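You operate a simulated robot arm through the tools that you are given. There is no shell and no other tool. Be economical: measure what you need, move in short steps, check, and stop when the job is done.

Carry out the task below with a simulated robot arm. There is one attempt and no reset: what you move stays moved.

TASK
Put the L spoon from the top of the teal bench on the top of the green bench and the M spoon on the shelf under the teal bench. Count the one-well moulds on the top of the black bench, then put as many of the cartons from the top of the black bench on the top of the small table. Lift the cover of the water crock open. Do these in any order.

Only the result counts: the job must be done as asked and must still hold three seconds after the hand-in. Knocking over, shifting, dropping, spilling or breaking anything else fails it. Lids that push on must go on centred and level and be pressed home; caps that screw on are set level and turned clockwise until they are tight.

THE ROBOT
A 7-joint arm with a two-finger gripper on a trunk, on a base that drives. Base frame: it is fixed to the floor where the robot stands at the start and does not move with it; the origin is under the middle of the robot, x ahead of it, y to its left, z up; the surface under the hand at the start is at about z = 760. Readings come in mm, degrees, newtons and seconds.
With the tool pointing down near the work surface it reaches from about 380 to 800 mm from the robot's upright axis, wherever it stands. Its first joint turns from -143.0 to 143.0 degrees. Places, roughly: carton [-2500, 500, 750]; cover of the water crock [-3000, -9000, 400]; one-well mould [-2500, 750, 750]; shelf under the teal bench [600, 600, 300]; top of the green bench [600, -2700, 800]; top of the small table [-2500, -900, 700]. Payload 2.45 kg.
The TCP is the grasp point between the finger pads, 26 mm short of the fingertips. In the tool frame z runs along the fingers and y along their closing line. The gripper opens to 96 mm. The gripper's body begins 69 mm behind the TCP.
Orientation is that of the tool frame in the base frame, as a unit quaternion [x, y, z, w]. With the fingers straight down and closing along the base's y, the tool's x points along the base's -x, its y along +y and its z along -z.

THE INTERFACE
- The arm moves only by the tool move_arm. Its argument "series" is a list of rows, each a list of 3 entries, a list of its own where there are three numbers: the shift along the tool's x, y, z in mm, then the turn, a rotation vector about the tool's x, y, z in degrees, then the finger opening in mm, from 0 to 96. In form: [[[x, y, z], [ax, ay, az], jaw], ...]. A call has 1 to 20 rows; each row is the pose to reach, as a shift and turn from the pose commanded when the call began, along the tool's axes at that moment. A row lasts 0.2 s, in which the tool goes at most 50 mm and 8.6 degrees; a call with a longer step from one row to the next is refused whole, and so is a gripper value outside its range. Where a pose cannot be reached the arm comes as near as it can. A force on the tool above 40 N (or 10 N above the force at the start of the call, whichever is more), or a blocked arm, ends the call early, and 0.2 s more pass. The fingers move at their own pace and stop on an object; they squeeze with about 22 N. The grip force told is the motor's: it shows also when the fingers shut on nothing. Time passes only in rows, and 0.2 s behind the last, so rows that repeat a pose let the fingers close. The reply holds the time, the measured pose of the TCP, the force on the tool along the base axes, the opening and the grip force, in the units named above and with some noise, with the torque about the TCP (base axes, N m) and any sound that the robot's microphone picked up.
- Cameras (640 x 400 px; columns grow to the right, rows downward): "scene" is now at [39.5, 219.3, 1520.6]; the picture's right is [0.42, -0.91, 0.00], its down [-0.71, -0.33, -0.63] and it looks along [0.57, 0.26, -0.78] (base axes); focal length 258 px, centre (320, 200). "wrist" rides on the gripper at [82, 3, -98] in the tool frame; the picture's right is [-0.04, 1.00, 0.00], its down [-0.73, -0.03, -0.68] and it looks along [-0.68, -0.03, 0.73] (tool axes); focal length 256 px, centre (320, 200). There is no depth. A picture from a camera that has moved, and an enlarged one, comes with that camera's place and axes in the base frame and with its lens. The place of the scene camera against the robot may be out by one fixed shift of up to 25 mm in any direction.
- grab_frame(camera): a new picture of that camera. The clock stands still meanwhile.
- lift_body(by): slides the trunk up (or, below 0, down) by that many mm; the arm and the scene camera ride with it, the base frame stays. It gives what a move gives, with no picture.
- roll_base(legs): drives the robot by 1 to 6 legs, each [ahead, turn to the left] in mm and degrees, along the robot's own axes; the way and the turn of a leg run together, so that a leg with both is an arc; at most 1500 mm and 180 degrees a leg. The arm and the cameras ride along, it lands a little off, and it stops where it bumps. It gives what a move gives.
- turn_head(pan, tilt): turns the head with the scene camera to pan (to the left, within 155 degrees either way) and tilt (down, from -29 to 69), counted from straight ahead of the robot. It gives what a move gives.
- zoom(camera, box): a new picture of the part [left, top, right, bottom] of that camera's present view, enlarged. The clock stands still meanwhile.
- finish_job(): hands the job in; it is judged then, once.

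Go step by step. Nothing tells you exact positions but the pictures and the camera data: compare them with the known pose of the tool, close in by small moves and look again before you grip or let go. The budget is 165 turns and 112 pictures, counting those below and the enlarged ones. Unless the task says otherwise, let go and move clear before handing in.

The tools are called after "Emit:" as name(argument=value, ...) on one line, values as JSON. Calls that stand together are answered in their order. move_arm: Moves the arm, as the interface text tells. Its arguments: {"type":"object","properties":{"series":{"type":"array","items":{"type":"array"}}},"required":["series"]} The other tools are called the same way: lift_body (by) slides the trunk up or down; roll_base (legs) drives the base; turn_head (pan, tilt) turns the head that bears the scene camera; grab_frame (camera) takes a picture; zoom (camera, box) takes an enlarged picture of a part of a camera's view; finish_job () hands the job in.

At the start:

```text
t: 0.0
tcp_pos: [292.1, 472.9, 1032.1]
tool_rot: [0.0, 1.0, 0.0, -0.001]
ft_force: [-0.4, 0.2, 0.1]
torque: [0.02, 0.03, -0.02]
gripper_width: 96.0
grip_force: 0.0
trunk travel left (down, up): [-575.0, 65.0]
robot x, y, heading: [-1.5, 3.0, 0.4]
head pan, tilt: [24.8, 51.0]
```

scene: 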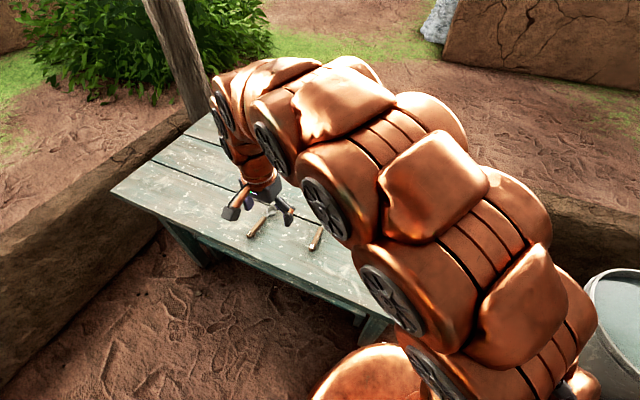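
wrist: 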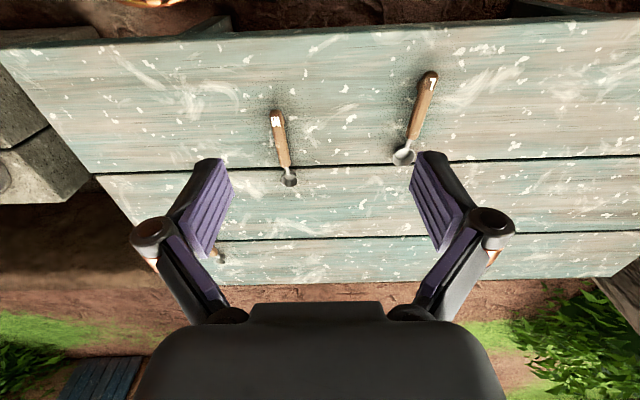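

I see three spoons on the teal bench. First I'll read their labels.

Emit:
zoom(camera="wrist", box=[240, 60, 460, 200])

Emit:
zoom(camera="wrist", box=[190, 200, 290, 280])

Emit:
turn_head(pan=45, tilt=40)

Emit:
grab_frame(camera="scene")

```text
2.86 times, centred on (350, 130) of wrist
camera zoom: at [211.8, 477.0, 1128.4], right [0.04, 1.0, 0.0], down [0.73, -0.03, 0.68], along [0.68, -0.03, -0.73], focal length 731 px, centre (234, 400)
```

zoom: 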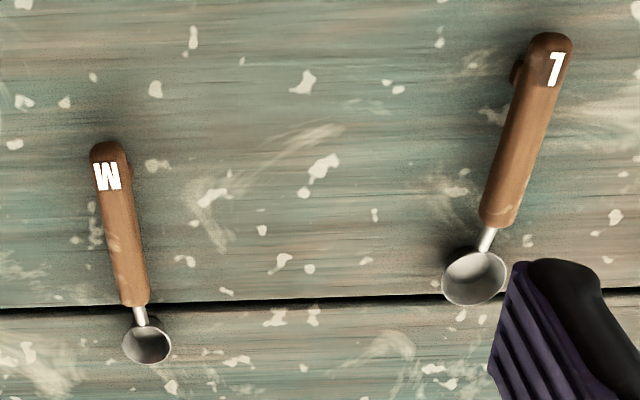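

```text
5.00 times, centred on (240, 240) of wrist
camera zoom: at [211.8, 477.0, 1128.4], right [0.04, 1.0, 0.0], down [0.73, -0.03, 0.68], along [0.68, -0.03, -0.73], focal length 1280 px, centre (720, 0)
```

zoom: 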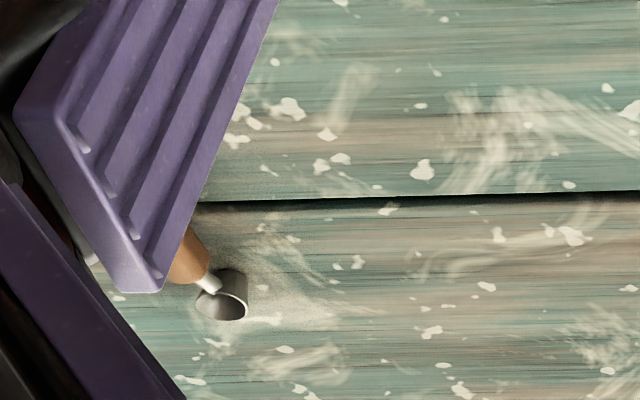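

```text
t: 0.8
tcp_pos: [293.0, 473.1, 1031.6]
tool_rot: [0.0, 1.0, 0.0, 0.0]
ft_force: [-1.0, 0.2, 0.1]
torque: [-0.01, -0.01, 0.01]
gripper_width: 96.2
grip_force: 0.0
trunk travel left (down, up): [-575.0, 65.0]
robot x, y, heading: [3.1, -0.7, 0.1]
head pan, tilt: [45.0, 40.0]
```

```text
107 pictures are left
camera scene: at [30.5, 247.5, 1536.1], right [0.71, -0.71, 0.0], down [-0.46, -0.45, -0.77], along [0.54, 0.54, -0.64], focal length 258 px, centre (320, 200)
```

scene: 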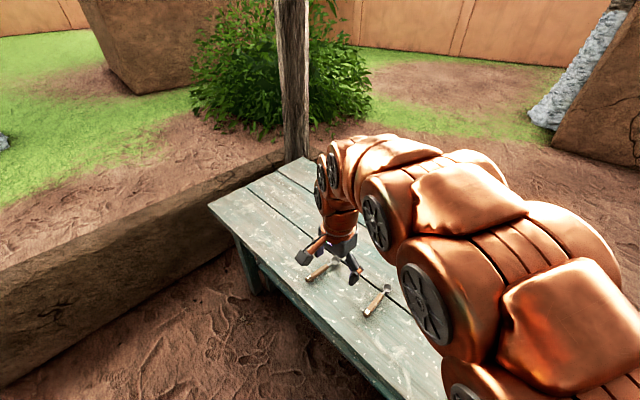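

M is at about (420, 406) and L at about (375, 615). To place M under the bench I want the wrist camera on the far side of the tool, so I'll turn the hand about its axis while it is still high up.

Emit:
move_arm(series=[[[0, 0, 0], [0, 0, -8.5], 96], [[0, 0, 0], [0, 0, -17], 96], [[0, 0, 0], [0, 0, -25.5], 96], [[0, 0, 0], [0, 0, -34], 96], [[0, 0, 0], [0, 0, -42.5], 96], [[0, 0, 0], [0, 0, -51], 96], [[0, 0, 0], [0, 0, -59.5], 96], [[0, 0, 0], [0, 0, -68], 96], [[0, 0, 0], [0, 0, -76.5], 96], [[0, 0, 0], [0, 0, -85], 96], [[0, 0, 0], [0, 0, -93.5], 96], [[0, 0, 0], [0, 0, -102], 96], [[0, 0, 0], [0, 0, -110.5], 96], [[0, 0, 0], [0, 0, -119], 96], [[0, 0, 0], [0, 0, -127.5], 96], [[0, 0, 0], [0, 0, -136], 96], [[0, 0, 0], [0, 0, -144.5], 96], [[0, 0, 0], [0, 0, -153], 96], [[0, 0, 0], [0, 0, -161.5], 96], [[0, 0, 0], [0, 0, -170], 96]])

```text
t: 5.0
tcp_pos: [292.9, 473.9, 1032.6]
tool_rot: [0.996, -0.087, -0.001, -0.001]
ft_force: [0.1, 0.9, -0.3]
torque: [-0.01, -0.02, 0.02]
gripper_width: 95.8
grip_force: 0.1
trunk travel left (down, up): [-575.0, 65.0]
robot x, y, heading: [-3.3, 1.7, -0.2]
head pan, tilt: [45.0, 40.0]
```

The flip worked. Next I'll hover over M's handle, with the yaw at +3°.

Emit:
move_arm(series=[[[22, 8, 28], [0, 0, -2.5], 96], [[44, 16, 57], [0, 0, -5], 96], [[66, 23, 86], [0, 0, -7.5], 96], [[88, 31, 115], [0, 0, -10], 96], [[110, 38, 144], [0, 0, -12.5], 96], [[132, 46, 172], [0, 0, -13], 96], [[132, 46, 172], [0, 0, -13], 96]])

Emit:
grab_frame(camera="wrist")

```text
t: 6.6
tcp_pos: [415.1, 406.2, 859.1]
tool_rot: [1.0, 0.026, 0.0, 0.0]
ft_force: [-0.3, -0.6, -0.2]
torque: [0.01, -0.03, -0.03]
gripper_width: 96.1
grip_force: 0.2
trunk travel left (down, up): [-575.0, 65.0]
robot x, y, heading: [0.3, 2.4, -0.0]
head pan, tilt: [45.0, 40.0]
```

```text
106 pictures are left
camera wrist: at [497.3, 407.1, 956.1], right [0.01, -1.0, 0.0], down [-0.73, -0.01, 0.68], along [-0.68, -0.01, -0.73], focal length 256 px, centre (320, 200)
```

wrist: 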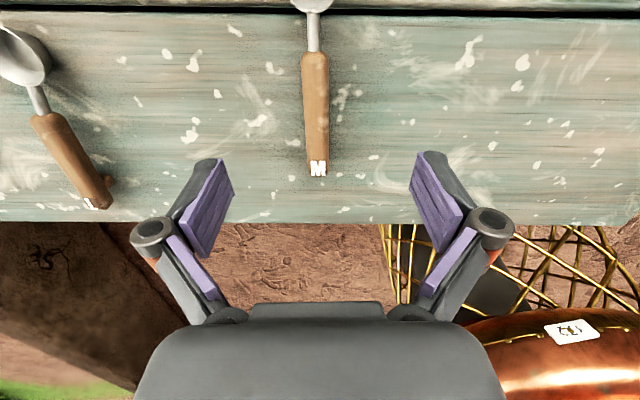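

M's handle runs from about x 357 to 454 at y 408. I'll tilt 45° and come down to z 800.

Emit:
move_arm(series=[[[-1, 0, 10], [0, 7.5, 0], 60], [[-2, -1, 20], [0, 15, 0], 60], [[-3, -1, 30], [0, 22.5, 0], 60], [[-4, -1, 40], [0, 30, 0], 60], [[-5, -2, 50], [0, 37.5, 0], 60], [[-6, -2, 59], [0, 45, 0], 60], [[-6, -2, 59], [0, 45, 0], 60]])

Emit:
grab_frame(camera="wrist")

```text
t: 8.2
tcp_pos: [409.8, 406.2, 800.9]
tool_rot: [0.924, 0.024, 0.382, -0.01]
ft_force: [0.0, 0.1, -0.3]
torque: [0.0, 0.0, 0.01]
gripper_width: 60.0
grip_force: 0.1
trunk travel left (down, up): [-575.0, 65.0]
robot x, y, heading: [2.2, -1.2, -0.2]
head pan, tilt: [45.0, 40.0]
```

```text
105 pictures are left
camera wrist: at [397.9, 402.7, 926.9], right [0.02, -1.0, -0.03], down [-1.0, -0.02, -0.04], along [0.04, 0.03, -1.0], focal length 256 px, centre (320, 200)
```

wrist: 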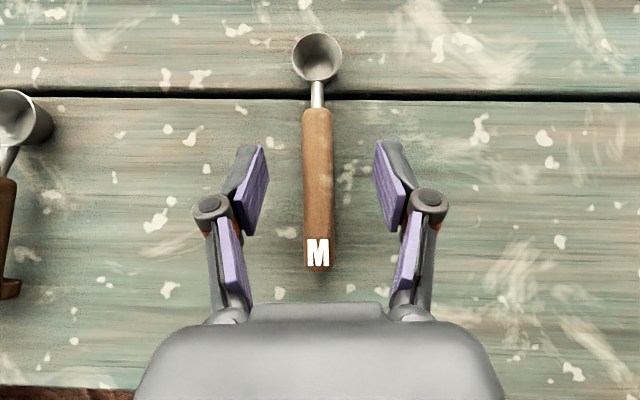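

The view is clean, and the handle top works out at z≈785. I'll lower to z≈791 and close on it.

Emit:
move_arm(series=[[[-7, -2, 0], [0, 0, 0], 60], [[-14, -2, 0], [0, 0, 0], 60], [[-14, -2, 0], [0, 0, 0], 20], [[-14, -2, 0], [0, 0, 0], 5], [[-14, -2, 0], [0, 0, 0], 5], [[-14, -2, 0], [0, 0, 0], 5], [[-14, -2, 0], [0, 0, 0], 5]])

Emit:
grab_frame(camera="wrist")

```text
t: 9.8
tcp_pos: [399.1, 407.3, 792.1]
tool_rot: [0.924, 0.024, 0.382, -0.009]
ft_force: [1.2, 0.1, 1.3]
torque: [0.01, -0.12, 0.01]
gripper_width: 17.3
grip_force: 22.1
trunk travel left (down, up): [-575.0, 65.0]
robot x, y, heading: [-3.3, -1.3, 0.3]
head pan, tilt: [45.0, 40.0]
```

```text
104 pictures are left
camera wrist: at [387.6, 404.4, 917.0], right [0.02, -1.0, -0.03], down [-1.0, -0.02, -0.04], along [0.04, 0.03, -1.0], focal length 256 px, centre (320, 200)
```

wrist: 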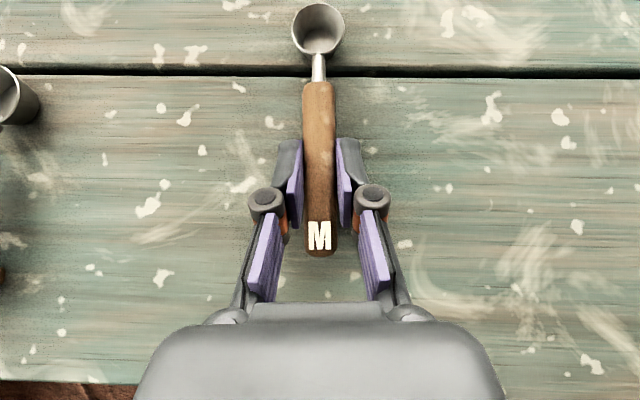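

M is gripped. I'll lift it 150 mm and back away from the bench.

Emit:
move_arm(series=[[[14, 0, -14], [0, 0, 0], 5], [[35, 0, -35], [0, 0, 0], 5], [[60, 0, -60], [0, 0, 0], 5], [[85, 0, -85], [0, 0, 0], 5], [[106, 0, -106], [0, 0, 0], 5], [[106, 0, -106], [0, 0, 0], 5]])

Emit:
turn_head(pan=150, tilt=25)

Emit:
grab_frame(camera="scene")

Emit:
turn_head(pan=-150, tilt=25)

Emit:
grab_frame(camera="scene")

```text
t: 11.2
tcp_pos: [399.1, 408.0, 939.2]
tool_rot: [0.924, 0.025, 0.383, -0.01]
ft_force: [-0.5, -0.3, 0.1]
torque: [0.01, 0.02, 0.01]
gripper_width: 17.1
grip_force: 22.5
trunk travel left (down, up): [-575.0, 65.0]
robot x, y, heading: [0.6, -2.5, -0.2]
head pan, tilt: [45.0, 40.0]
```

```text
t: 13.1
tcp_pos: [400.1, 407.9, 939.9]
tool_rot: [0.923, 0.025, 0.383, -0.01]
ft_force: [0.0, -0.2, -0.9]
torque: [0.0, 0.03, -0.01]
gripper_width: 17.0
grip_force: 21.9
trunk travel left (down, up): [-575.0, 65.0]
robot x, y, heading: [-1.2, -2.8, -0.3]
head pan, tilt: [150.0, 25.0]
```

```text
103 pictures are left
camera scene: at [-109.4, 233.6, 1559.4], right [0.5, 0.87, 0.0], down [0.37, -0.21, -0.91], along [-0.78, 0.45, -0.42], focal length 258 px, centre (320, 200)
```

scene: 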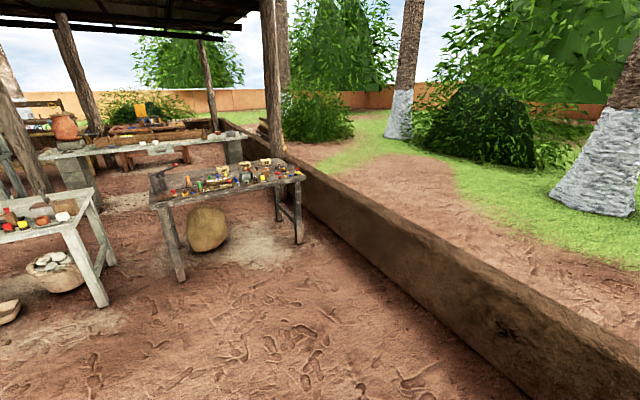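

```text
t: 17.1
tcp_pos: [398.8, 407.6, 940.1]
tool_rot: [0.924, 0.024, 0.382, -0.01]
ft_force: [0.0, 0.2, -0.8]
torque: [-0.02, 0.0, -0.01]
gripper_width: 17.1
grip_force: 22.3
trunk travel left (down, up): [-575.0, 65.0]
robot x, y, heading: [0.1, 2.2, -0.1]
head pan, tilt: [-150.0, 25.0]
```

```text
102 pictures are left
camera scene: at [-109.4, 141.4, 1559.5], right [-0.5, 0.87, 0.0], down [0.37, 0.21, -0.91], along [-0.78, -0.45, -0.42], focal length 258 px, centre (320, 200)
```

scene: 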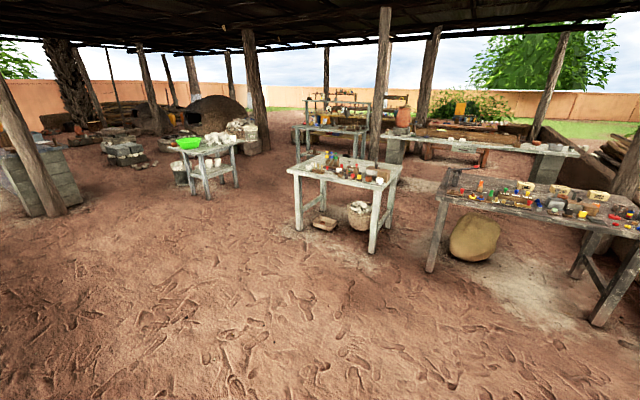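

The way behind is clear. I'll back 350 mm, lower the trunk and look at the shelf.

Emit:
roll_base(legs=[[-350, 0]])

Emit:
turn_head(pan=30, tilt=30)

Emit:
lift_body(by=-480)

Emit:
grab_frame(camera="scene")

```text
t: 19.4
tcp_pos: [49.9, 407.4, 939.4]
tool_rot: [0.924, 0.024, 0.383, -0.01]
ft_force: [0.1, 0.0, -0.4]
torque: [0.0, -0.02, -0.02]
gripper_width: 17.1
grip_force: 21.9
trunk travel left (down, up): [-575.0, 65.0]
robot x, y, heading: [-351.9, 0.4, 0.0]
head pan, tilt: [-150.0, 25.0]
```

```text
t: 22.1
tcp_pos: [48.9, 406.5, 940.3]
tool_rot: [0.924, 0.024, 0.382, -0.01]
ft_force: [-0.2, -0.1, 0.0]
torque: [-0.01, -0.04, 0.01]
gripper_width: 17.1
grip_force: 22.6
trunk travel left (down, up): [-575.0, 65.0]
robot x, y, heading: [-346.8, -1.5, -0.1]
head pan, tilt: [30.0, 30.0]
```

```text
refused: -480 is not a number from -400 to 400
```

```text
101 pictures are left
camera scene: at [-300.9, 232.8, 1551.5], right [0.5, -0.87, 0.0], down [-0.43, -0.25, -0.87], along [0.75, 0.43, -0.5], focal length 258 px, centre (320, 200)
```

scene: 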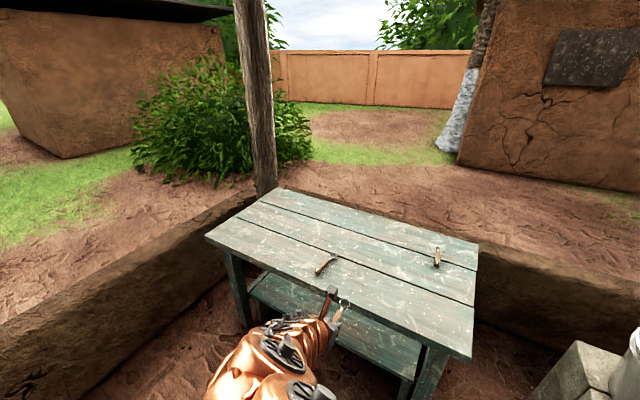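

Emit:
lift_body(by=-400)

Emit:
turn_head(pan=40, tilt=35)

Emit:
grab_frame(camera="scene")

Emit:
grab_frame(camera="wrist")

```text
t: 25.9
tcp_pos: [49.6, 407.4, 540.9]
tool_rot: [0.924, 0.024, 0.382, -0.009]
ft_force: [0.7, 0.0, 0.5]
torque: [0.02, -0.01, -0.01]
gripper_width: 17.2
grip_force: 21.4
trunk travel left (down, up): [-175.0, 465.0]
robot x, y, heading: [-351.2, 0.1, -0.0]
head pan, tilt: [30.0, 30.0]
```

```text
t: 26.7
tcp_pos: [48.5, 408.3, 541.3]
tool_rot: [0.924, 0.024, 0.382, -0.011]
ft_force: [-0.8, 0.1, -1.0]
torque: [0.0, 0.0, 0.01]
gripper_width: 17.1
grip_force: 21.8
trunk travel left (down, up): [-175.0, 465.0]
robot x, y, heading: [-353.0, 3.4, -0.1]
head pan, tilt: [40.0, 35.0]
```

```text
100 pictures are left
camera scene: at [-311.7, 244.0, 1143.7], right [0.64, -0.77, 0.0], down [-0.44, -0.37, -0.82], along [0.63, 0.53, -0.57], focal length 258 px, centre (320, 200)
```

scene: 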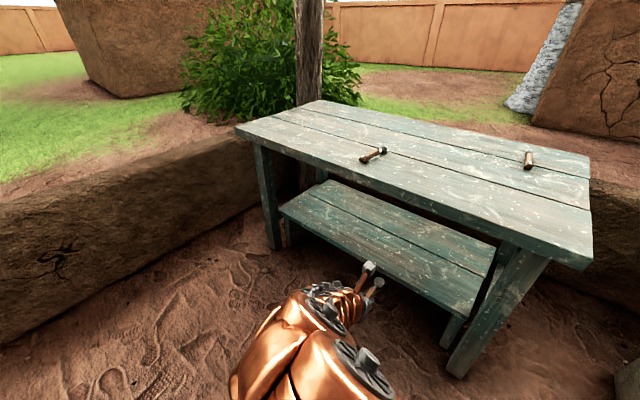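

```text
99 pictures are left
camera wrist: at [38.1, 404.6, 665.6], right [0.02, -1.0, -0.03], down [-1.0, -0.02, -0.04], along [0.04, 0.03, -1.0], focal length 256 px, centre (320, 200)
```

wrist: 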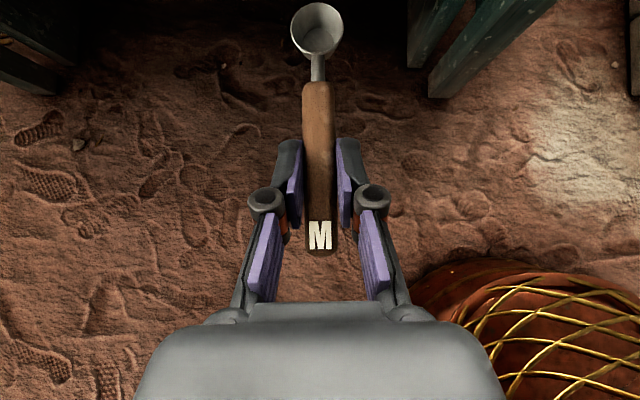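

The shelf is empty: its front edge is at about x 410, and it spans y 170–1150. I'll lower further and drive in a bit.

Emit:
lift_body(by=-110)

Emit:
roll_base(legs=[[220, 0]])

Emit:
grab_frame(camera="scene")

Emit:
grab_frame(camera="wrist")

```text
t: 28.1
tcp_pos: [49.3, 407.8, 430.6]
tool_rot: [0.924, 0.024, 0.383, -0.01]
ft_force: [0.4, 0.4, -1.2]
torque: [0.03, 0.03, -0.02]
gripper_width: 17.1
grip_force: 21.6
trunk travel left (down, up): [-65.0, 575.0]
robot x, y, heading: [-353.3, 1.0, 0.2]
head pan, tilt: [40.0, 35.0]
```

```text
t: 29.8
tcp_pos: [268.7, 407.0, 430.8]
tool_rot: [0.924, 0.024, 0.382, -0.01]
ft_force: [0.5, 0.4, -0.8]
torque: [0.0, 0.01, 0.01]
gripper_width: 17.0
grip_force: 21.4
trunk travel left (down, up): [-65.0, 575.0]
robot x, y, heading: [-131.2, -0.3, 0.1]
head pan, tilt: [40.0, 35.0]
```

```text
98 pictures are left
camera scene: at [-91.9, 244.0, 1033.7], right [0.64, -0.77, 0.0], down [-0.44, -0.37, -0.82], along [0.63, 0.53, -0.57], focal length 258 px, centre (320, 200)
```

scene: 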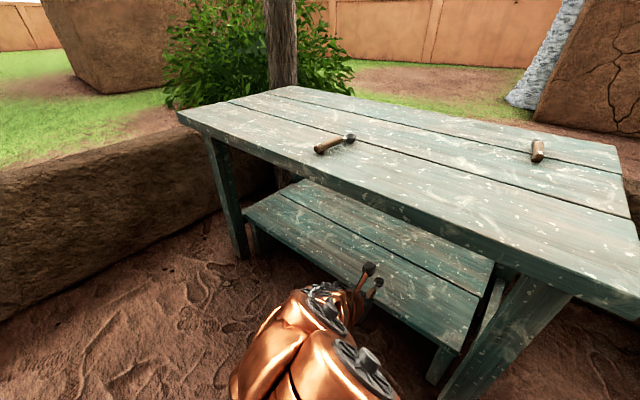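

```text
97 pictures are left
camera wrist: at [257.9, 404.5, 555.6], right [0.02, -1.0, -0.03], down [-1.0, -0.02, -0.04], along [0.04, 0.03, -1.0], focal length 256 px, centre (320, 200)
```

wrist: 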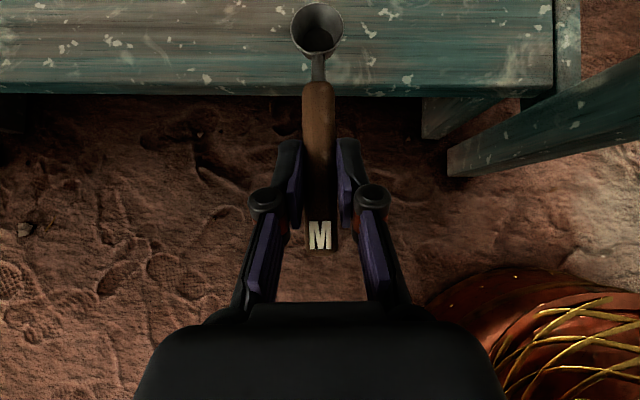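

The shelf top is at about z 285–300. I'll extend in over it at TCP z≈365.

Emit:
move_arm(series=[[[20, 0, 36], [0, 0, 0], 5], [[40, 0, 72], [0, 0, 0], 5], [[60, 0, 108], [0, 0, 0], 5], [[80, 0, 144], [0, 0, 0], 5], [[100, 0, 180], [0, 0, 0], 5], [[121, 0, 216], [0, 0, 0], 5], [[121, 0, 216], [0, 0, 0], 5]])

Emit:
grab_frame(camera="wrist")

Emit:
grab_frame(camera="scene")

```text
t: 31.4
tcp_pos: [507.5, 419.7, 363.0]
tool_rot: [0.924, 0.023, 0.383, -0.009]
ft_force: [-1.1, -0.3, -1.2]
torque: [0.02, -0.01, 0.01]
gripper_width: 17.4
grip_force: 22.3
trunk travel left (down, up): [-65.0, 575.0]
robot x, y, heading: [-128.8, -1.7, -0.2]
head pan, tilt: [40.0, 35.0]
```

```text
96 pictures are left
camera wrist: at [495.7, 416.9, 488.4], right [0.02, -1.0, -0.03], down [-1.0, -0.02, -0.04], along [0.04, 0.03, -1.0], focal length 256 px, centre (320, 200)
```

wrist: 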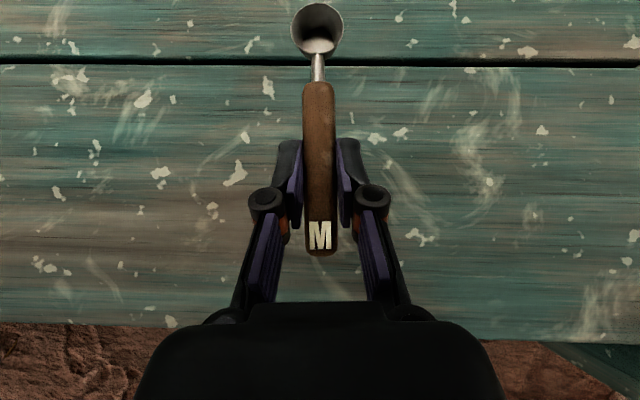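

```text
95 pictures are left
camera scene: at [-91.9, 244.0, 1033.7], right [0.64, -0.77, 0.0], down [-0.44, -0.37, -0.82], along [0.63, 0.53, -0.57], focal length 258 px, centre (320, 200)
```

scene: 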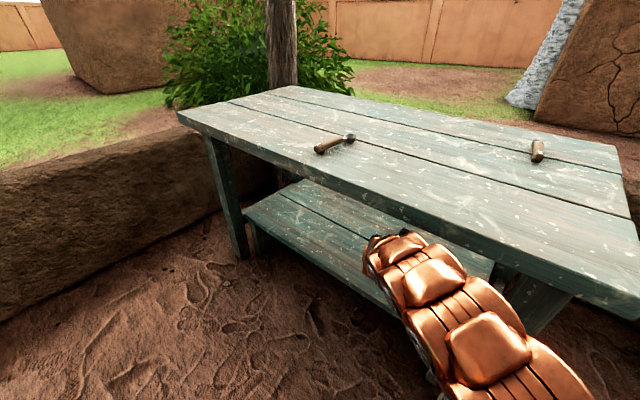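

By triangulation the shelf top is at z≈276, so release should be near TCP z≈309. I'll descend in steps and watch the force.

Emit:
move_arm(series=[[[-11, 0, 11], [0, 0, 0], 5], [[-22, 0, 22], [0, 0, 0], 5], [[-32, 0, 32], [0, 0, 0], 5], [[-32, 0, 32], [0, 0, 0], 5]])

Emit:
grab_frame(camera="wrist")

```text
t: 32.4
tcp_pos: [507.0, 419.7, 316.6]
tool_rot: [0.924, 0.024, 0.382, -0.01]
ft_force: [-0.7, 0.2, -0.4]
torque: [-0.03, 0.03, -0.01]
gripper_width: 17.1
grip_force: 22.2
trunk travel left (down, up): [-65.0, 575.0]
robot x, y, heading: [-130.7, 2.0, 0.1]
head pan, tilt: [40.0, 35.0]
```

```text
94 pictures are left
camera wrist: at [495.3, 416.3, 442.7], right [0.02, -1.0, -0.03], down [-1.0, -0.02, -0.04], along [0.04, 0.03, -1.0], focal length 256 px, centre (320, 200)
```

wrist: 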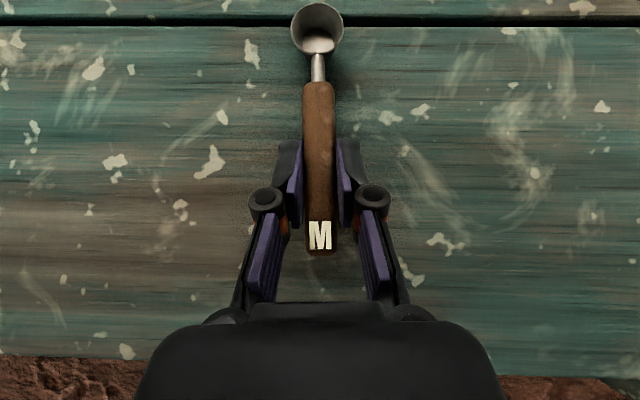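

Emit:
move_arm(series=[[[-2, 0, 2], [0, 0, 0], 5], [[-4, 0, 4], [0, 0, 0], 5], [[-4, 0, 4], [0, 0, 0], 5]])

Emit:
move_arm(series=[[[-1, 0, 1], [0, 0, 0], 5], [[-2, 0, 2], [0, 0, 0], 5], [[-2, 0, 2], [0, 0, 0], 5]])

```text
t: 33.2
tcp_pos: [507.0, 419.0, 311.5]
tool_rot: [0.924, 0.024, 0.383, -0.01]
ft_force: [0.0, -0.6, -0.7]
torque: [0.0, 0.0, 0.02]
gripper_width: 17.1
grip_force: 21.8
trunk travel left (down, up): [-65.0, 575.0]
robot x, y, heading: [-130.4, -0.1, 0.0]
head pan, tilt: [40.0, 35.0]
```

```text
t: 34.0
tcp_pos: [507.5, 421.0, 311.6]
tool_rot: [0.923, 0.023, 0.383, -0.01]
ft_force: [-0.8, -1.3, 20.8]
torque: [0.0, -0.28, -0.04]
gripper_width: 17.1
grip_force: 21.8
trunk travel left (down, up): [-65.0, 575.0]
robot x, y, heading: [-130.5, -0.2, -0.1]
head pan, tilt: [40.0, 35.0]
```

Contact came at z≈311. I'll ease off 2 mm, open and retract straight up and back.

Emit:
move_arm(series=[[[2, 0, -2], [0, 0, 0], 5], [[2, 0, -2], [0, 0, 0], 40], [[2, 0, -2], [0, 0, 0], 50], [[2, 0, -2], [0, 0, 0], 50], [[10, 0, -10], [0, 0, 0], 50], [[30, 0, -30], [0, 0, 0], 50], [[30, 0, -30], [0, 0, 0], 50]])

Emit:
grab_frame(camera="wrist")

```text
t: 35.6
tcp_pos: [507.9, 419.7, 351.4]
tool_rot: [0.924, 0.024, 0.382, -0.009]
ft_force: [-0.6, 0.1, 1.1]
torque: [-0.02, 0.02, -0.01]
gripper_width: 50.0
grip_force: 0.1
trunk travel left (down, up): [-65.0, 575.0]
robot x, y, heading: [-131.2, -1.7, -0.0]
head pan, tilt: [40.0, 35.0]
```

```text
93 pictures are left
camera wrist: at [496.6, 416.9, 477.3], right [0.02, -1.0, -0.03], down [-1.0, -0.02, -0.04], along [0.04, 0.03, -1.0], focal length 256 px, centre (320, 200)
```

wrist: 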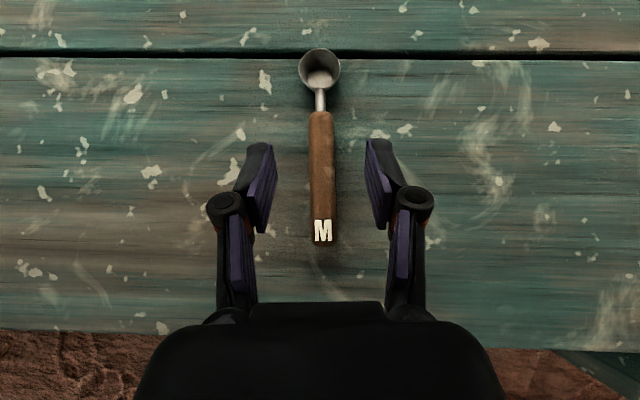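

M is on the shelf. I'll retract, back off and raise for L.

Emit:
move_arm(series=[[[-20, 2, -36], [0, 0, 0], 50], [[-40, 4, -72], [0, 0, 0], 50], [[-60, 6, -108], [0, 0, 0], 50], [[-80, 8, -144], [0, 0, 0], 50], [[-100, 10, -180], [0, 0, 0], 50], [[-120, 12, -216], [0, 0, 0], 50], [[-120, 12, -216], [0, 0, 0], 50]])

Emit:
roll_base(legs=[[-220, 0]])

Emit:
lift_body(by=400)

Emit:
lift_body(by=110)

Emit:
roll_base(legs=[[350, 0]])

```text
t: 37.2
tcp_pos: [270.4, 396.6, 419.9]
tool_rot: [0.924, 0.024, 0.383, -0.01]
ft_force: [-0.1, 0.6, 0.3]
torque: [0.04, 0.01, 0.0]
gripper_width: 50.1
grip_force: 0.1
trunk travel left (down, up): [-65.0, 575.0]
robot x, y, heading: [-132.0, -0.9, -0.3]
head pan, tilt: [40.0, 35.0]
```

```text
t: 38.9
tcp_pos: [47.1, 397.8, 418.5]
tool_rot: [0.924, 0.024, 0.383, -0.01]
ft_force: [-0.1, 0.3, 0.4]
torque: [0.03, -0.03, -0.01]
gripper_width: 50.2
grip_force: 0.0
trunk travel left (down, up): [-65.0, 575.0]
robot x, y, heading: [-352.0, 1.3, -0.1]
head pan, tilt: [40.0, 35.0]
```

```text
t: 42.7
tcp_pos: [50.3, 397.2, 819.5]
tool_rot: [0.924, 0.025, 0.382, -0.011]
ft_force: [-0.1, 0.2, -0.7]
torque: [-0.03, 0.01, 0.02]
gripper_width: 49.8
grip_force: 0.1
trunk travel left (down, up): [-465.0, 175.0]
robot x, y, heading: [-352.0, 0.8, -0.0]
head pan, tilt: [40.0, 35.0]
```

```text
t: 44.1
tcp_pos: [49.7, 397.3, 930.8]
tool_rot: [0.924, 0.024, 0.383, -0.01]
ft_force: [-0.9, -0.2, 1.5]
torque: [0.03, -0.02, 0.01]
gripper_width: 50.0
grip_force: 0.1
trunk travel left (down, up): [-575.0, 65.0]
robot x, y, heading: [-353.2, 2.2, -0.1]
head pan, tilt: [40.0, 35.0]
```

```text
t: 46.4
tcp_pos: [402.1, 395.9, 929.3]
tool_rot: [0.924, 0.025, 0.383, -0.011]
ft_force: [-0.3, 0.1, -0.2]
torque: [0.0, 0.03, -0.01]
gripper_width: 50.0
grip_force: 0.1
trunk travel left (down, up): [-575.0, 65.0]
robot x, y, heading: [-0.2, 1.1, -0.2]
head pan, tilt: [40.0, 35.0]
```

Next I'll hover over L at about (370, 609), yaw about -6.5°.

Emit:
move_arm(series=[[[-13, -36, 8], [-1.1, 0, 1.1], 60], [[-27, -71, 17], [-2.2, 0, 2.2], 60], [[-40, -107, 26], [-3.3, 0, 3.3], 60], [[-54, -143, 35], [-4.5, 0, 4.5], 60], [[-67, -178, 43], [-5.6, 0, 5.6], 60], [[-81, -214, 52], [-6.7, 0, 6.7], 60], [[-81, -214, 52], [-6.7, 0, 6.7], 60]])

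Emit:
grab_frame(camera="wrist")

```text
t: 48.0
tcp_pos: [370.6, 608.9, 835.1]
tool_rot: [0.923, -0.053, 0.381, 0.022]
ft_force: [0.8, 0.4, 0.5]
torque: [-0.02, 0.0, -0.04]
gripper_width: 60.1
grip_force: 0.0
trunk travel left (down, up): [-575.0, 65.0]
robot x, y, heading: [1.0, -1.3, -0.1]
head pan, tilt: [40.0, 35.0]
```

```text
92 pictures are left
camera wrist: at [359.1, 608.2, 961.5], right [-0.14, -0.99, -0.03], down [-0.99, 0.14, -0.04], along [0.04, 0.02, -1.0], focal length 256 px, centre (320, 200)
```

wrist: 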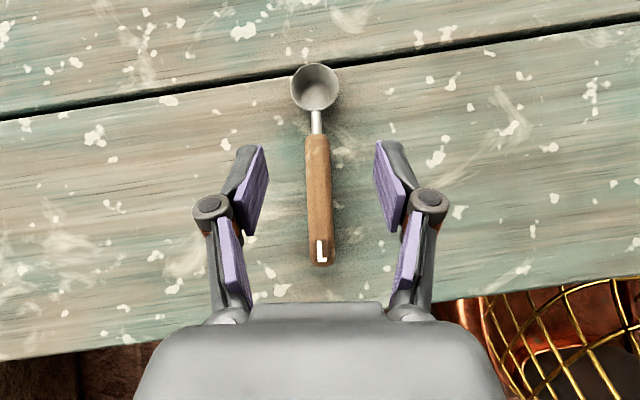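

L is confirmed and centred. I'll go down and grip it.

Emit:
move_arm(series=[[[-18, -1, 12], [0, 0, 0], 60], [[-28, -1.5, 19], [0, 0, 0], 60], [[-36, -1.5, 25], [0, 0, 0], 60], [[-36, -1.5, 25], [0, 0, 0], 20], [[-36, -1.5, 25], [0, 0, 0], 5], [[-36, -1.5, 25], [0, 0, 0], 5], [[-36, -1.5, 25], [0, 0, 0], 5]])

Emit:
grab_frame(camera="wrist")

```text
t: 49.6
tcp_pos: [362.3, 612.5, 792.9]
tool_rot: [0.923, -0.052, 0.382, 0.022]
ft_force: [0.5, 0.8, 0.2]
torque: [-0.02, -0.09, 0.03]
gripper_width: 17.1
grip_force: 21.6
trunk travel left (down, up): [-575.0, 65.0]
robot x, y, heading: [-0.2, 0.6, -0.3]
head pan, tilt: [40.0, 35.0]
```

```text
91 pictures are left
camera wrist: at [351.1, 610.8, 917.9], right [-0.14, -0.99, -0.03], down [-0.99, 0.14, -0.04], along [0.04, 0.02, -1.0], focal length 256 px, centre (320, 200)
```

wrist: 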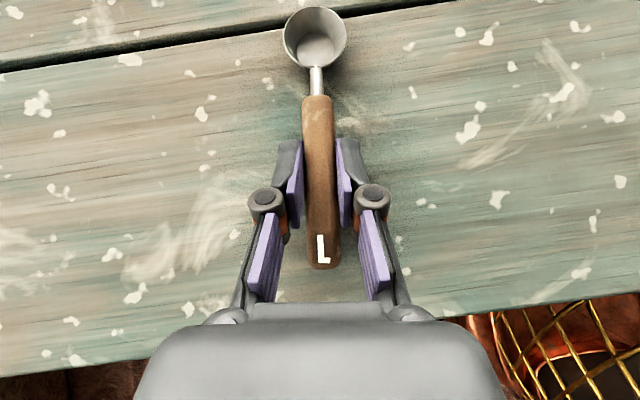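

L is gripped. I'll lift it, back off and look toward the green bench.

Emit:
move_arm(series=[[[14, 0, -14], [0, 0, 0], 5], [[40, 0, -40], [0, 0, 0], 5], [[70, 0, -70], [0, 0, 0], 5], [[100, 0, -100], [0, 0, 0], 5], [[106, 30, -106], [0, 0, 0], 5], [[106, 75, -106], [0, 0, 0], 5], [[106, 120, -106], [0, 0, 0], 5], [[106, 165, -106], [0, 0, 0], 5], [[106, 210, -106], [0, 0, 0], 5], [[106, 255, -106], [0, 0, 0], 5], [[106, 255, -106], [0, 0, 0], 5]])

Emit:
roll_base(legs=[[-400, 0]])

Emit:
turn_head(pan=-75, tilt=20)

Emit:
grab_frame(camera="scene")

```text
t: 51.9
tcp_pos: [380.4, 291.6, 896.0]
tool_rot: [0.922, -0.11, 0.357, 0.104]
ft_force: [0.2, -0.3, 0.2]
torque: [-0.02, 0.0, 0.01]
gripper_width: 17.2
grip_force: 22.1
trunk travel left (down, up): [-575.0, 65.0]
robot x, y, heading: [-1.7, -3.4, -0.2]
head pan, tilt: [40.0, 35.0]
stopped in row 11: the arm was blocked; the commanded pose is now the measured one
```

```text
t: 54.4
tcp_pos: [-21.9, 291.4, 896.0]
tool_rot: [0.921, -0.111, 0.358, 0.104]
ft_force: [-1.1, -0.1, -0.7]
torque: [0.01, 0.0, 0.02]
gripper_width: 17.3
grip_force: 22.1
trunk travel left (down, up): [-575.0, 65.0]
robot x, y, heading: [-405.5, 2.6, -0.3]
head pan, tilt: [40.0, 35.0]
```

```text
t: 56.3
tcp_pos: [-22.1, 290.8, 895.5]
tool_rot: [0.921, -0.112, 0.358, 0.105]
ft_force: [-0.2, 0.4, -0.5]
torque: [0.0, 0.02, -0.01]
gripper_width: 17.3
grip_force: 21.5
trunk travel left (down, up): [-575.0, 65.0]
robot x, y, heading: [-403.5, 2.1, -0.2]
head pan, tilt: [-75.0, 20.0]
```

```text
90 pictures are left
camera scene: at [-408.6, 98.5, 1567.6], right [-0.97, -0.26, 0.0], down [-0.09, 0.33, -0.94], along [0.24, -0.91, -0.34], focal length 258 px, centre (320, 200)
```

scene: 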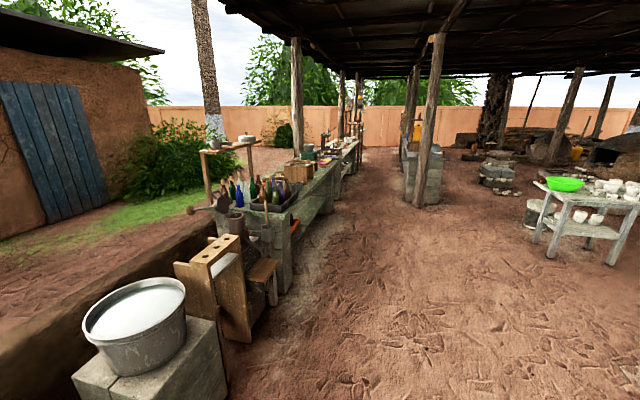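

Emit:
zoom(camera="scene", box=[170, 100, 370, 280])

Emit:
roll_base(legs=[[0, -90]])

```text
2.22 times, centred on (270, 190) of scene
camera zoom: at [-408.6, 98.5, 1567.6], right [-0.97, -0.26, 0.0], down [-0.09, 0.33, -0.94], along [0.24, -0.91, -0.34], focal length 573 px, centre (431, 222)
```

zoom: 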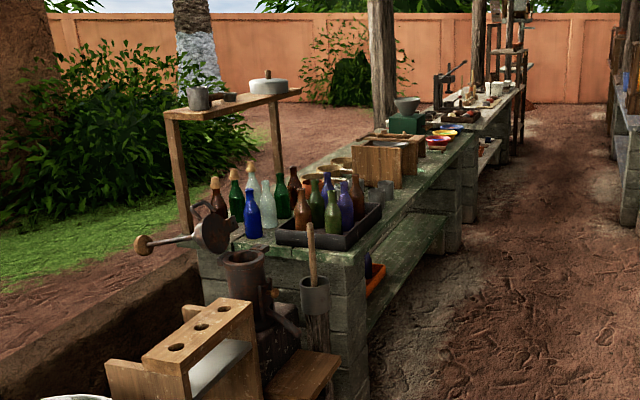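

```text
t: 60.5
tcp_pos: [-117.0, -383.0, 895.5]
tool_rot: [-0.569, 0.733, -0.179, -0.328]
ft_force: [-1.0, -0.6, -0.2]
torque: [0.03, 0.01, 0.01]
gripper_width: 17.2
grip_force: 22.4
trunk travel left (down, up): [-575.0, 65.0]
robot x, y, heading: [-401.9, -2.0, -90.8]
head pan, tilt: [-75.0, 20.0]
```

The green bench's front edge runs along x≈287 from y −1620 to −3720. The aisle is clear, so I'll drive to about y −2500 and face it.

Emit:
roll_base(legs=[[1250, 0.4], [1200, 0.4], [0, 90]])

Emit:
turn_head(pan=0, tilt=35)

Emit:
grab_frame(camera="scene")

```text
t: 76.4
tcp_pos: [-26.4, -2151.3, 897.0]
tool_rot: [0.923, -0.099, 0.359, 0.099]
ft_force: [0.1, 0.3, 0.1]
torque: [0.03, 0.01, -0.02]
gripper_width: 17.1
grip_force: 22.2
trunk travel left (down, up): [-575.0, 65.0]
robot x, y, heading: [-401.6, -2447.6, 1.1]
head pan, tilt: [-75.0, 20.0]
```

```text
t: 77.9
tcp_pos: [-27.0, -2151.2, 896.0]
tool_rot: [0.922, -0.1, 0.36, 0.1]
ft_force: [0.4, -1.4, 0.5]
torque: [0.01, 0.0, -0.02]
gripper_width: 17.1
grip_force: 22.1
trunk travel left (down, up): [-575.0, 65.0]
robot x, y, heading: [-399.1, -2449.9, 1.5]
head pan, tilt: [0.0, 35.0]
```

```text
88 pictures are left
camera scene: at [-346.4, -2262.6, 1543.7], right [0.02, -1.0, 0.0], down [-0.57, -0.01, -0.82], along [0.82, 0.02, -0.57], focal length 258 px, centre (320, 200)
```

scene: 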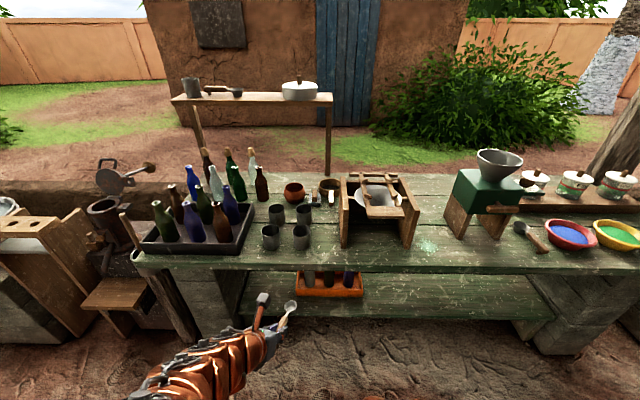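

There's a free gap at about (430, −2700), between the sieve box and the mill. I'll reposition so the gap lies ahead and to the left of me.

Emit:
roll_base(legs=[[0, -91], [610, 0], [0, 90], [300, 0]])

Emit:
turn_head(pan=25, tilt=45)

Emit:
grab_frame(camera="scene")

Emit:
grab_frame(camera="wrist")

```text
t: 90.6
tcp_pos: [279.2, -2770.1, 895.5]
tool_rot: [0.921, -0.114, 0.358, 0.105]
ft_force: [-0.5, 0.3, 0.5]
torque: [-0.01, 0.0, 0.0]
gripper_width: 17.3
grip_force: 22.4
trunk travel left (down, up): [-575.0, 65.0]
robot x, y, heading: [-101.6, -3059.5, -0.4]
head pan, tilt: [0.0, 35.0]
```

```text
t: 91.5
tcp_pos: [279.1, -2771.0, 896.4]
tool_rot: [0.921, -0.115, 0.358, 0.105]
ft_force: [0.3, 0.5, -1.0]
torque: [0.01, 0.04, 0.0]
gripper_width: 17.5
grip_force: 22.2
trunk travel left (down, up): [-575.0, 65.0]
robot x, y, heading: [-100.2, -3055.3, -0.3]
head pan, tilt: [25.0, 45.0]
```

```text
87 pictures are left
camera scene: at [-57.9, -2836.5, 1528.9], right [0.41, -0.91, 0.0], down [-0.64, -0.29, -0.71], along [0.64, 0.29, -0.71], focal length 258 px, centre (320, 200)
```

scene: 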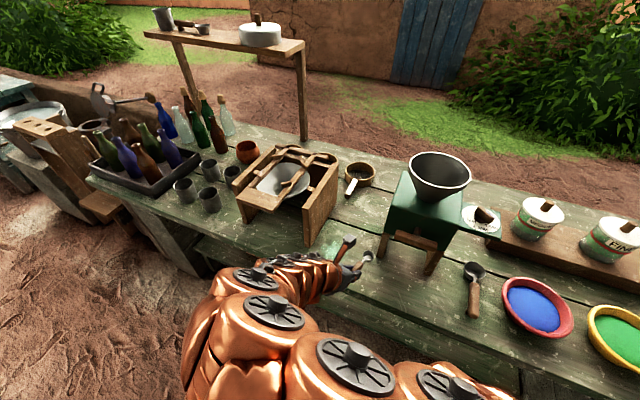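

```text
86 pictures are left
camera wrist: at [274.3, -2756.9, 1021.5], right [-0.31, -0.95, 0.08], down [-0.95, 0.31, -0.01], along [-0.01, -0.08, -1.0], focal length 256 px, centre (320, 200)
```

wrist: 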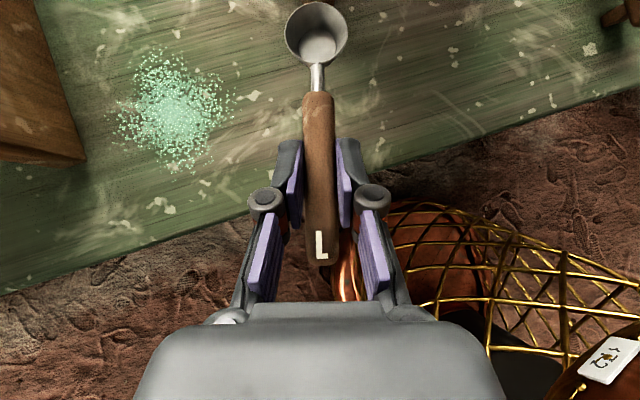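

There's a powder patch at about (380, −2683), and I'll avoid it. I'll turn the spoon to yaw −50°, level it, and bring it over the empty strip in front of the mill.

Emit:
move_arm(series=[[[5, -4, 11], [-3.7, 0, 5.6], 5], [[10, -8, 23], [-7.5, 0, 11.2], 5], [[16, -12, 34], [-11.2, -0.2, 16.9], 5], [[21, -16, 46], [-15, -0.2, 22.5], 5], [[26, -20, 57], [-18.7, -0.3, 28.1], 5], [[26, -20, 57], [-18.7, -0.3, 28.1], 5]])

Emit:
grab_frame(camera="wrist")

Emit:
grab_frame(camera="scene")

```text
t: 92.9
tcp_pos: [341.2, -2769.6, 870.4]
tool_rot: [0.838, -0.39, 0.346, 0.161]
ft_force: [0.3, 0.1, -0.7]
torque: [0.0, 0.0, 0.0]
gripper_width: 17.5
grip_force: 22.1
trunk travel left (down, up): [-575.0, 65.0]
robot x, y, heading: [-103.1, -3063.6, -0.6]
head pan, tilt: [25.0, 45.0]
```

```text
85 pictures are left
camera wrist: at [329.9, -2762.4, 996.1], right [-0.78, -0.62, -0.03], down [-0.62, 0.78, -0.04], along [0.05, -0.01, -1.0], focal length 256 px, centre (320, 200)
```

wrist: 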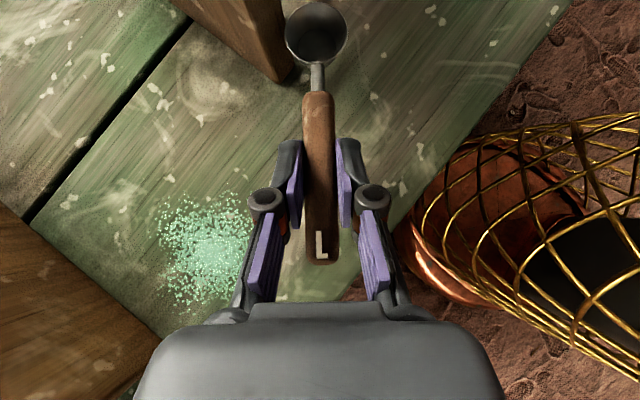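

```text
84 pictures are left
camera scene: at [-57.9, -2836.4, 1528.9], right [0.41, -0.91, 0.0], down [-0.64, -0.29, -0.71], along [0.64, 0.29, -0.71], focal length 258 px, centre (320, 200)
```

scene: 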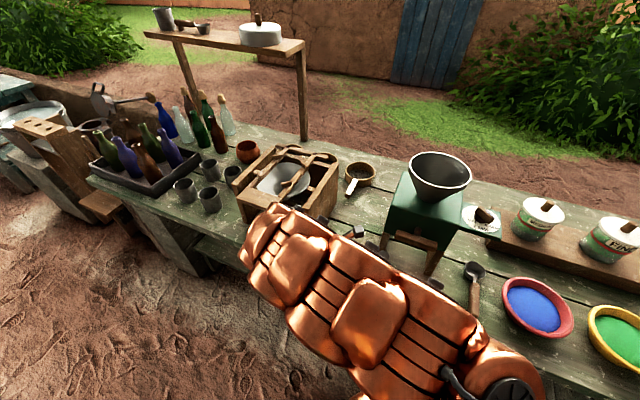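

The bench top is confirmed at z≈800. I'll shift away from the mill's leg, then lower.

Emit:
move_arm(series=[[[4, 24, 4], [0, 0, 0], 5], [[-6, 24, 15], [0, 0, 0], 5], [[-17, 24, 26], [0, 0, 0], 5], [[-17, 24, 26], [0, 0, 0], 5]])

Emit:
grab_frame(camera="wrist")

```text
t: 93.9
tcp_pos: [326.3, -2790.4, 840.4]
tool_rot: [0.838, -0.388, 0.347, 0.161]
ft_force: [0.7, 0.7, -0.3]
torque: [-0.03, 0.01, 0.0]
gripper_width: 17.0
grip_force: 22.4
trunk travel left (down, up): [-575.0, 65.0]
robot x, y, heading: [-103.5, -3056.1, -0.4]
head pan, tilt: [25.0, 45.0]
```

```text
83 pictures are left
camera wrist: at [315.7, -2783.5, 966.3], right [-0.78, -0.62, -0.03], down [-0.62, 0.78, -0.04], along [0.05, -0.01, -1.0], focal length 256 px, centre (320, 200)
```

wrist: 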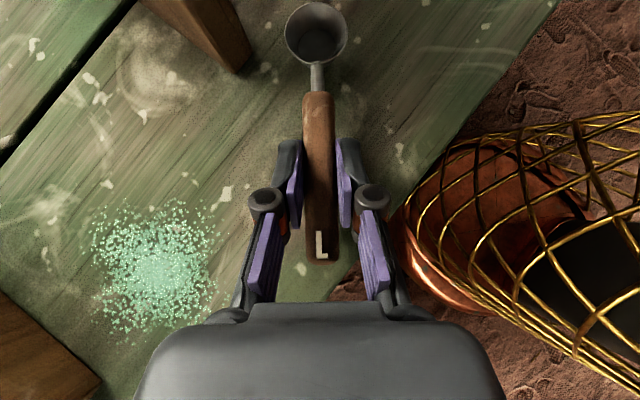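

Emit:
move_arm(series=[[[2, -3.5, 7.6], [0, 0, 0], 5], [[2, -3.5, 7.6], [0, 0, 0], 5]])

Emit:
move_arm(series=[[[-1.4, 0, 1.4], [0, 0, 0], 5], [[-1.4, 0, 1.4], [0, 0, 0], 5]])

Emit:
move_arm(series=[[[-1.4, 0, 1.4], [0, 0, 0], 5], [[-1.4, 0, 1.4], [0, 0, 0], 5]])

```text
t: 94.5
tcp_pos: [332.6, -2793.6, 836.5]
tool_rot: [0.838, -0.389, 0.347, 0.161]
ft_force: [0.5, -0.3, -0.2]
torque: [-0.01, -0.01, -0.02]
gripper_width: 17.6
grip_force: 22.1
trunk travel left (down, up): [-575.0, 65.0]
robot x, y, heading: [-104.2, -3059.9, -0.7]
head pan, tilt: [25.0, 45.0]
```

```text
t: 95.1
tcp_pos: [332.5, -2794.3, 835.1]
tool_rot: [0.838, -0.389, 0.347, 0.161]
ft_force: [0.2, 0.3, -0.1]
torque: [-0.02, 0.0, -0.01]
gripper_width: 17.5
grip_force: 22.0
trunk travel left (down, up): [-575.0, 65.0]
robot x, y, heading: [-101.7, -3056.2, -0.6]
head pan, tilt: [25.0, 45.0]
```

```text
t: 95.7
tcp_pos: [331.9, -2793.7, 831.8]
tool_rot: [0.838, -0.389, 0.348, 0.161]
ft_force: [0.3, 0.1, -0.1]
torque: [-0.01, -0.01, -0.02]
gripper_width: 17.4
grip_force: 22.3
trunk travel left (down, up): [-575.0, 65.0]
robot x, y, heading: [-105.7, -3059.0, -0.4]
head pan, tilt: [25.0, 45.0]
```

Emit:
move_arm(series=[[[-1.4, 0, 1.4], [0, 0, 0], 5], [[-1.4, 0, 1.4], [0, 0, 0], 5]])

Emit:
move_arm(series=[[[-1.4, 0, 1.4], [0, 0, 0], 5], [[-1.4, 0, 1.4], [0, 0, 0], 5]])

Emit:
grab_frame(camera="wrist")

```text
t: 96.3
tcp_pos: [333.0, -2794.5, 831.3]
tool_rot: [0.838, -0.388, 0.347, 0.16]
ft_force: [2.2, -0.1, 20.4]
torque: [-0.26, -0.27, 0.06]
gripper_width: 17.4
grip_force: 21.8
trunk travel left (down, up): [-575.0, 65.0]
robot x, y, heading: [-104.0, -3061.7, -0.4]
head pan, tilt: [25.0, 45.0]
```

```text
t: 96.9
tcp_pos: [333.1, -2793.8, 829.8]
tool_rot: [0.838, -0.389, 0.347, 0.161]
ft_force: [3.1, 2.5, 19.2]
torque: [-0.22, -0.3, 0.13]
gripper_width: 17.3
grip_force: 22.2
trunk travel left (down, up): [-575.0, 65.0]
robot x, y, heading: [-106.8, -3057.8, -0.4]
head pan, tilt: [25.0, 45.0]
```

```text
82 pictures are left
camera wrist: at [322.3, -2786.3, 954.0], right [-0.78, -0.62, -0.03], down [-0.62, 0.78, -0.04], along [0.05, -0.01, -1.0], focal length 256 px, centre (320, 200)
```

wrist: 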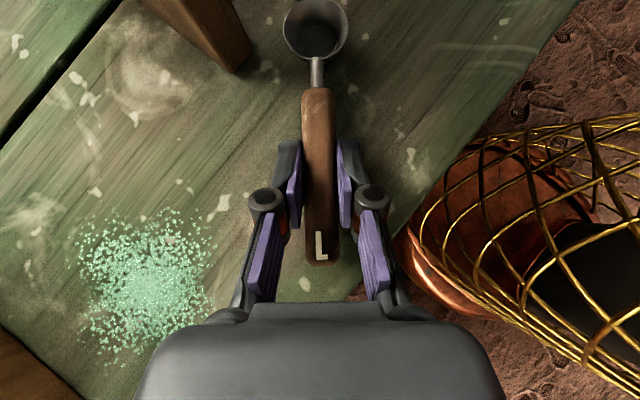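

Contact. I'll ease up 1.5 mm, release, rise and check.

Emit:
move_arm(series=[[[1.2, 0, -1.2], [0, 0, 0], 5], [[1.2, 0, -1.2], [0, 0, 0], 30], [[1.2, 0, -1.2], [0, 0, 0], 40], [[1.2, 0, -1.2], [0, 0, 0], 40], [[10, 0, -10], [0, 0, 0], 40], [[30, 0, -30], [0, 0, 0], 40], [[60, 0, -60], [0, 0, 0], 40], [[70, 0, -90], [0, 0, 0], 40], [[70, 0, -120], [0, 0, 0], 40], [[70, 0, -120], [0, 0, 0], 40]])

Emit:
grab_frame(camera="wrist")

```text
t: 99.1
tcp_pos: [309.0, -2767.2, 963.0]
tool_rot: [0.838, -0.388, 0.348, 0.162]
ft_force: [-0.1, 0.2, -0.4]
torque: [-0.03, -0.02, 0.01]
gripper_width: 40.1
grip_force: 0.1
trunk travel left (down, up): [-575.0, 65.0]
robot x, y, heading: [-104.7, -3056.1, -0.4]
head pan, tilt: [25.0, 45.0]
```

```text
81 pictures are left
camera wrist: at [299.3, -2759.4, 1088.4], right [-0.78, -0.62, -0.03], down [-0.62, 0.78, -0.04], along [0.05, -0.01, -1.0], focal length 256 px, centre (320, 200)
```

wrist: 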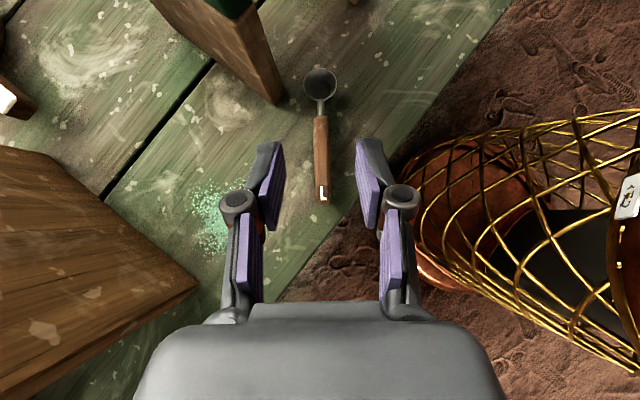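

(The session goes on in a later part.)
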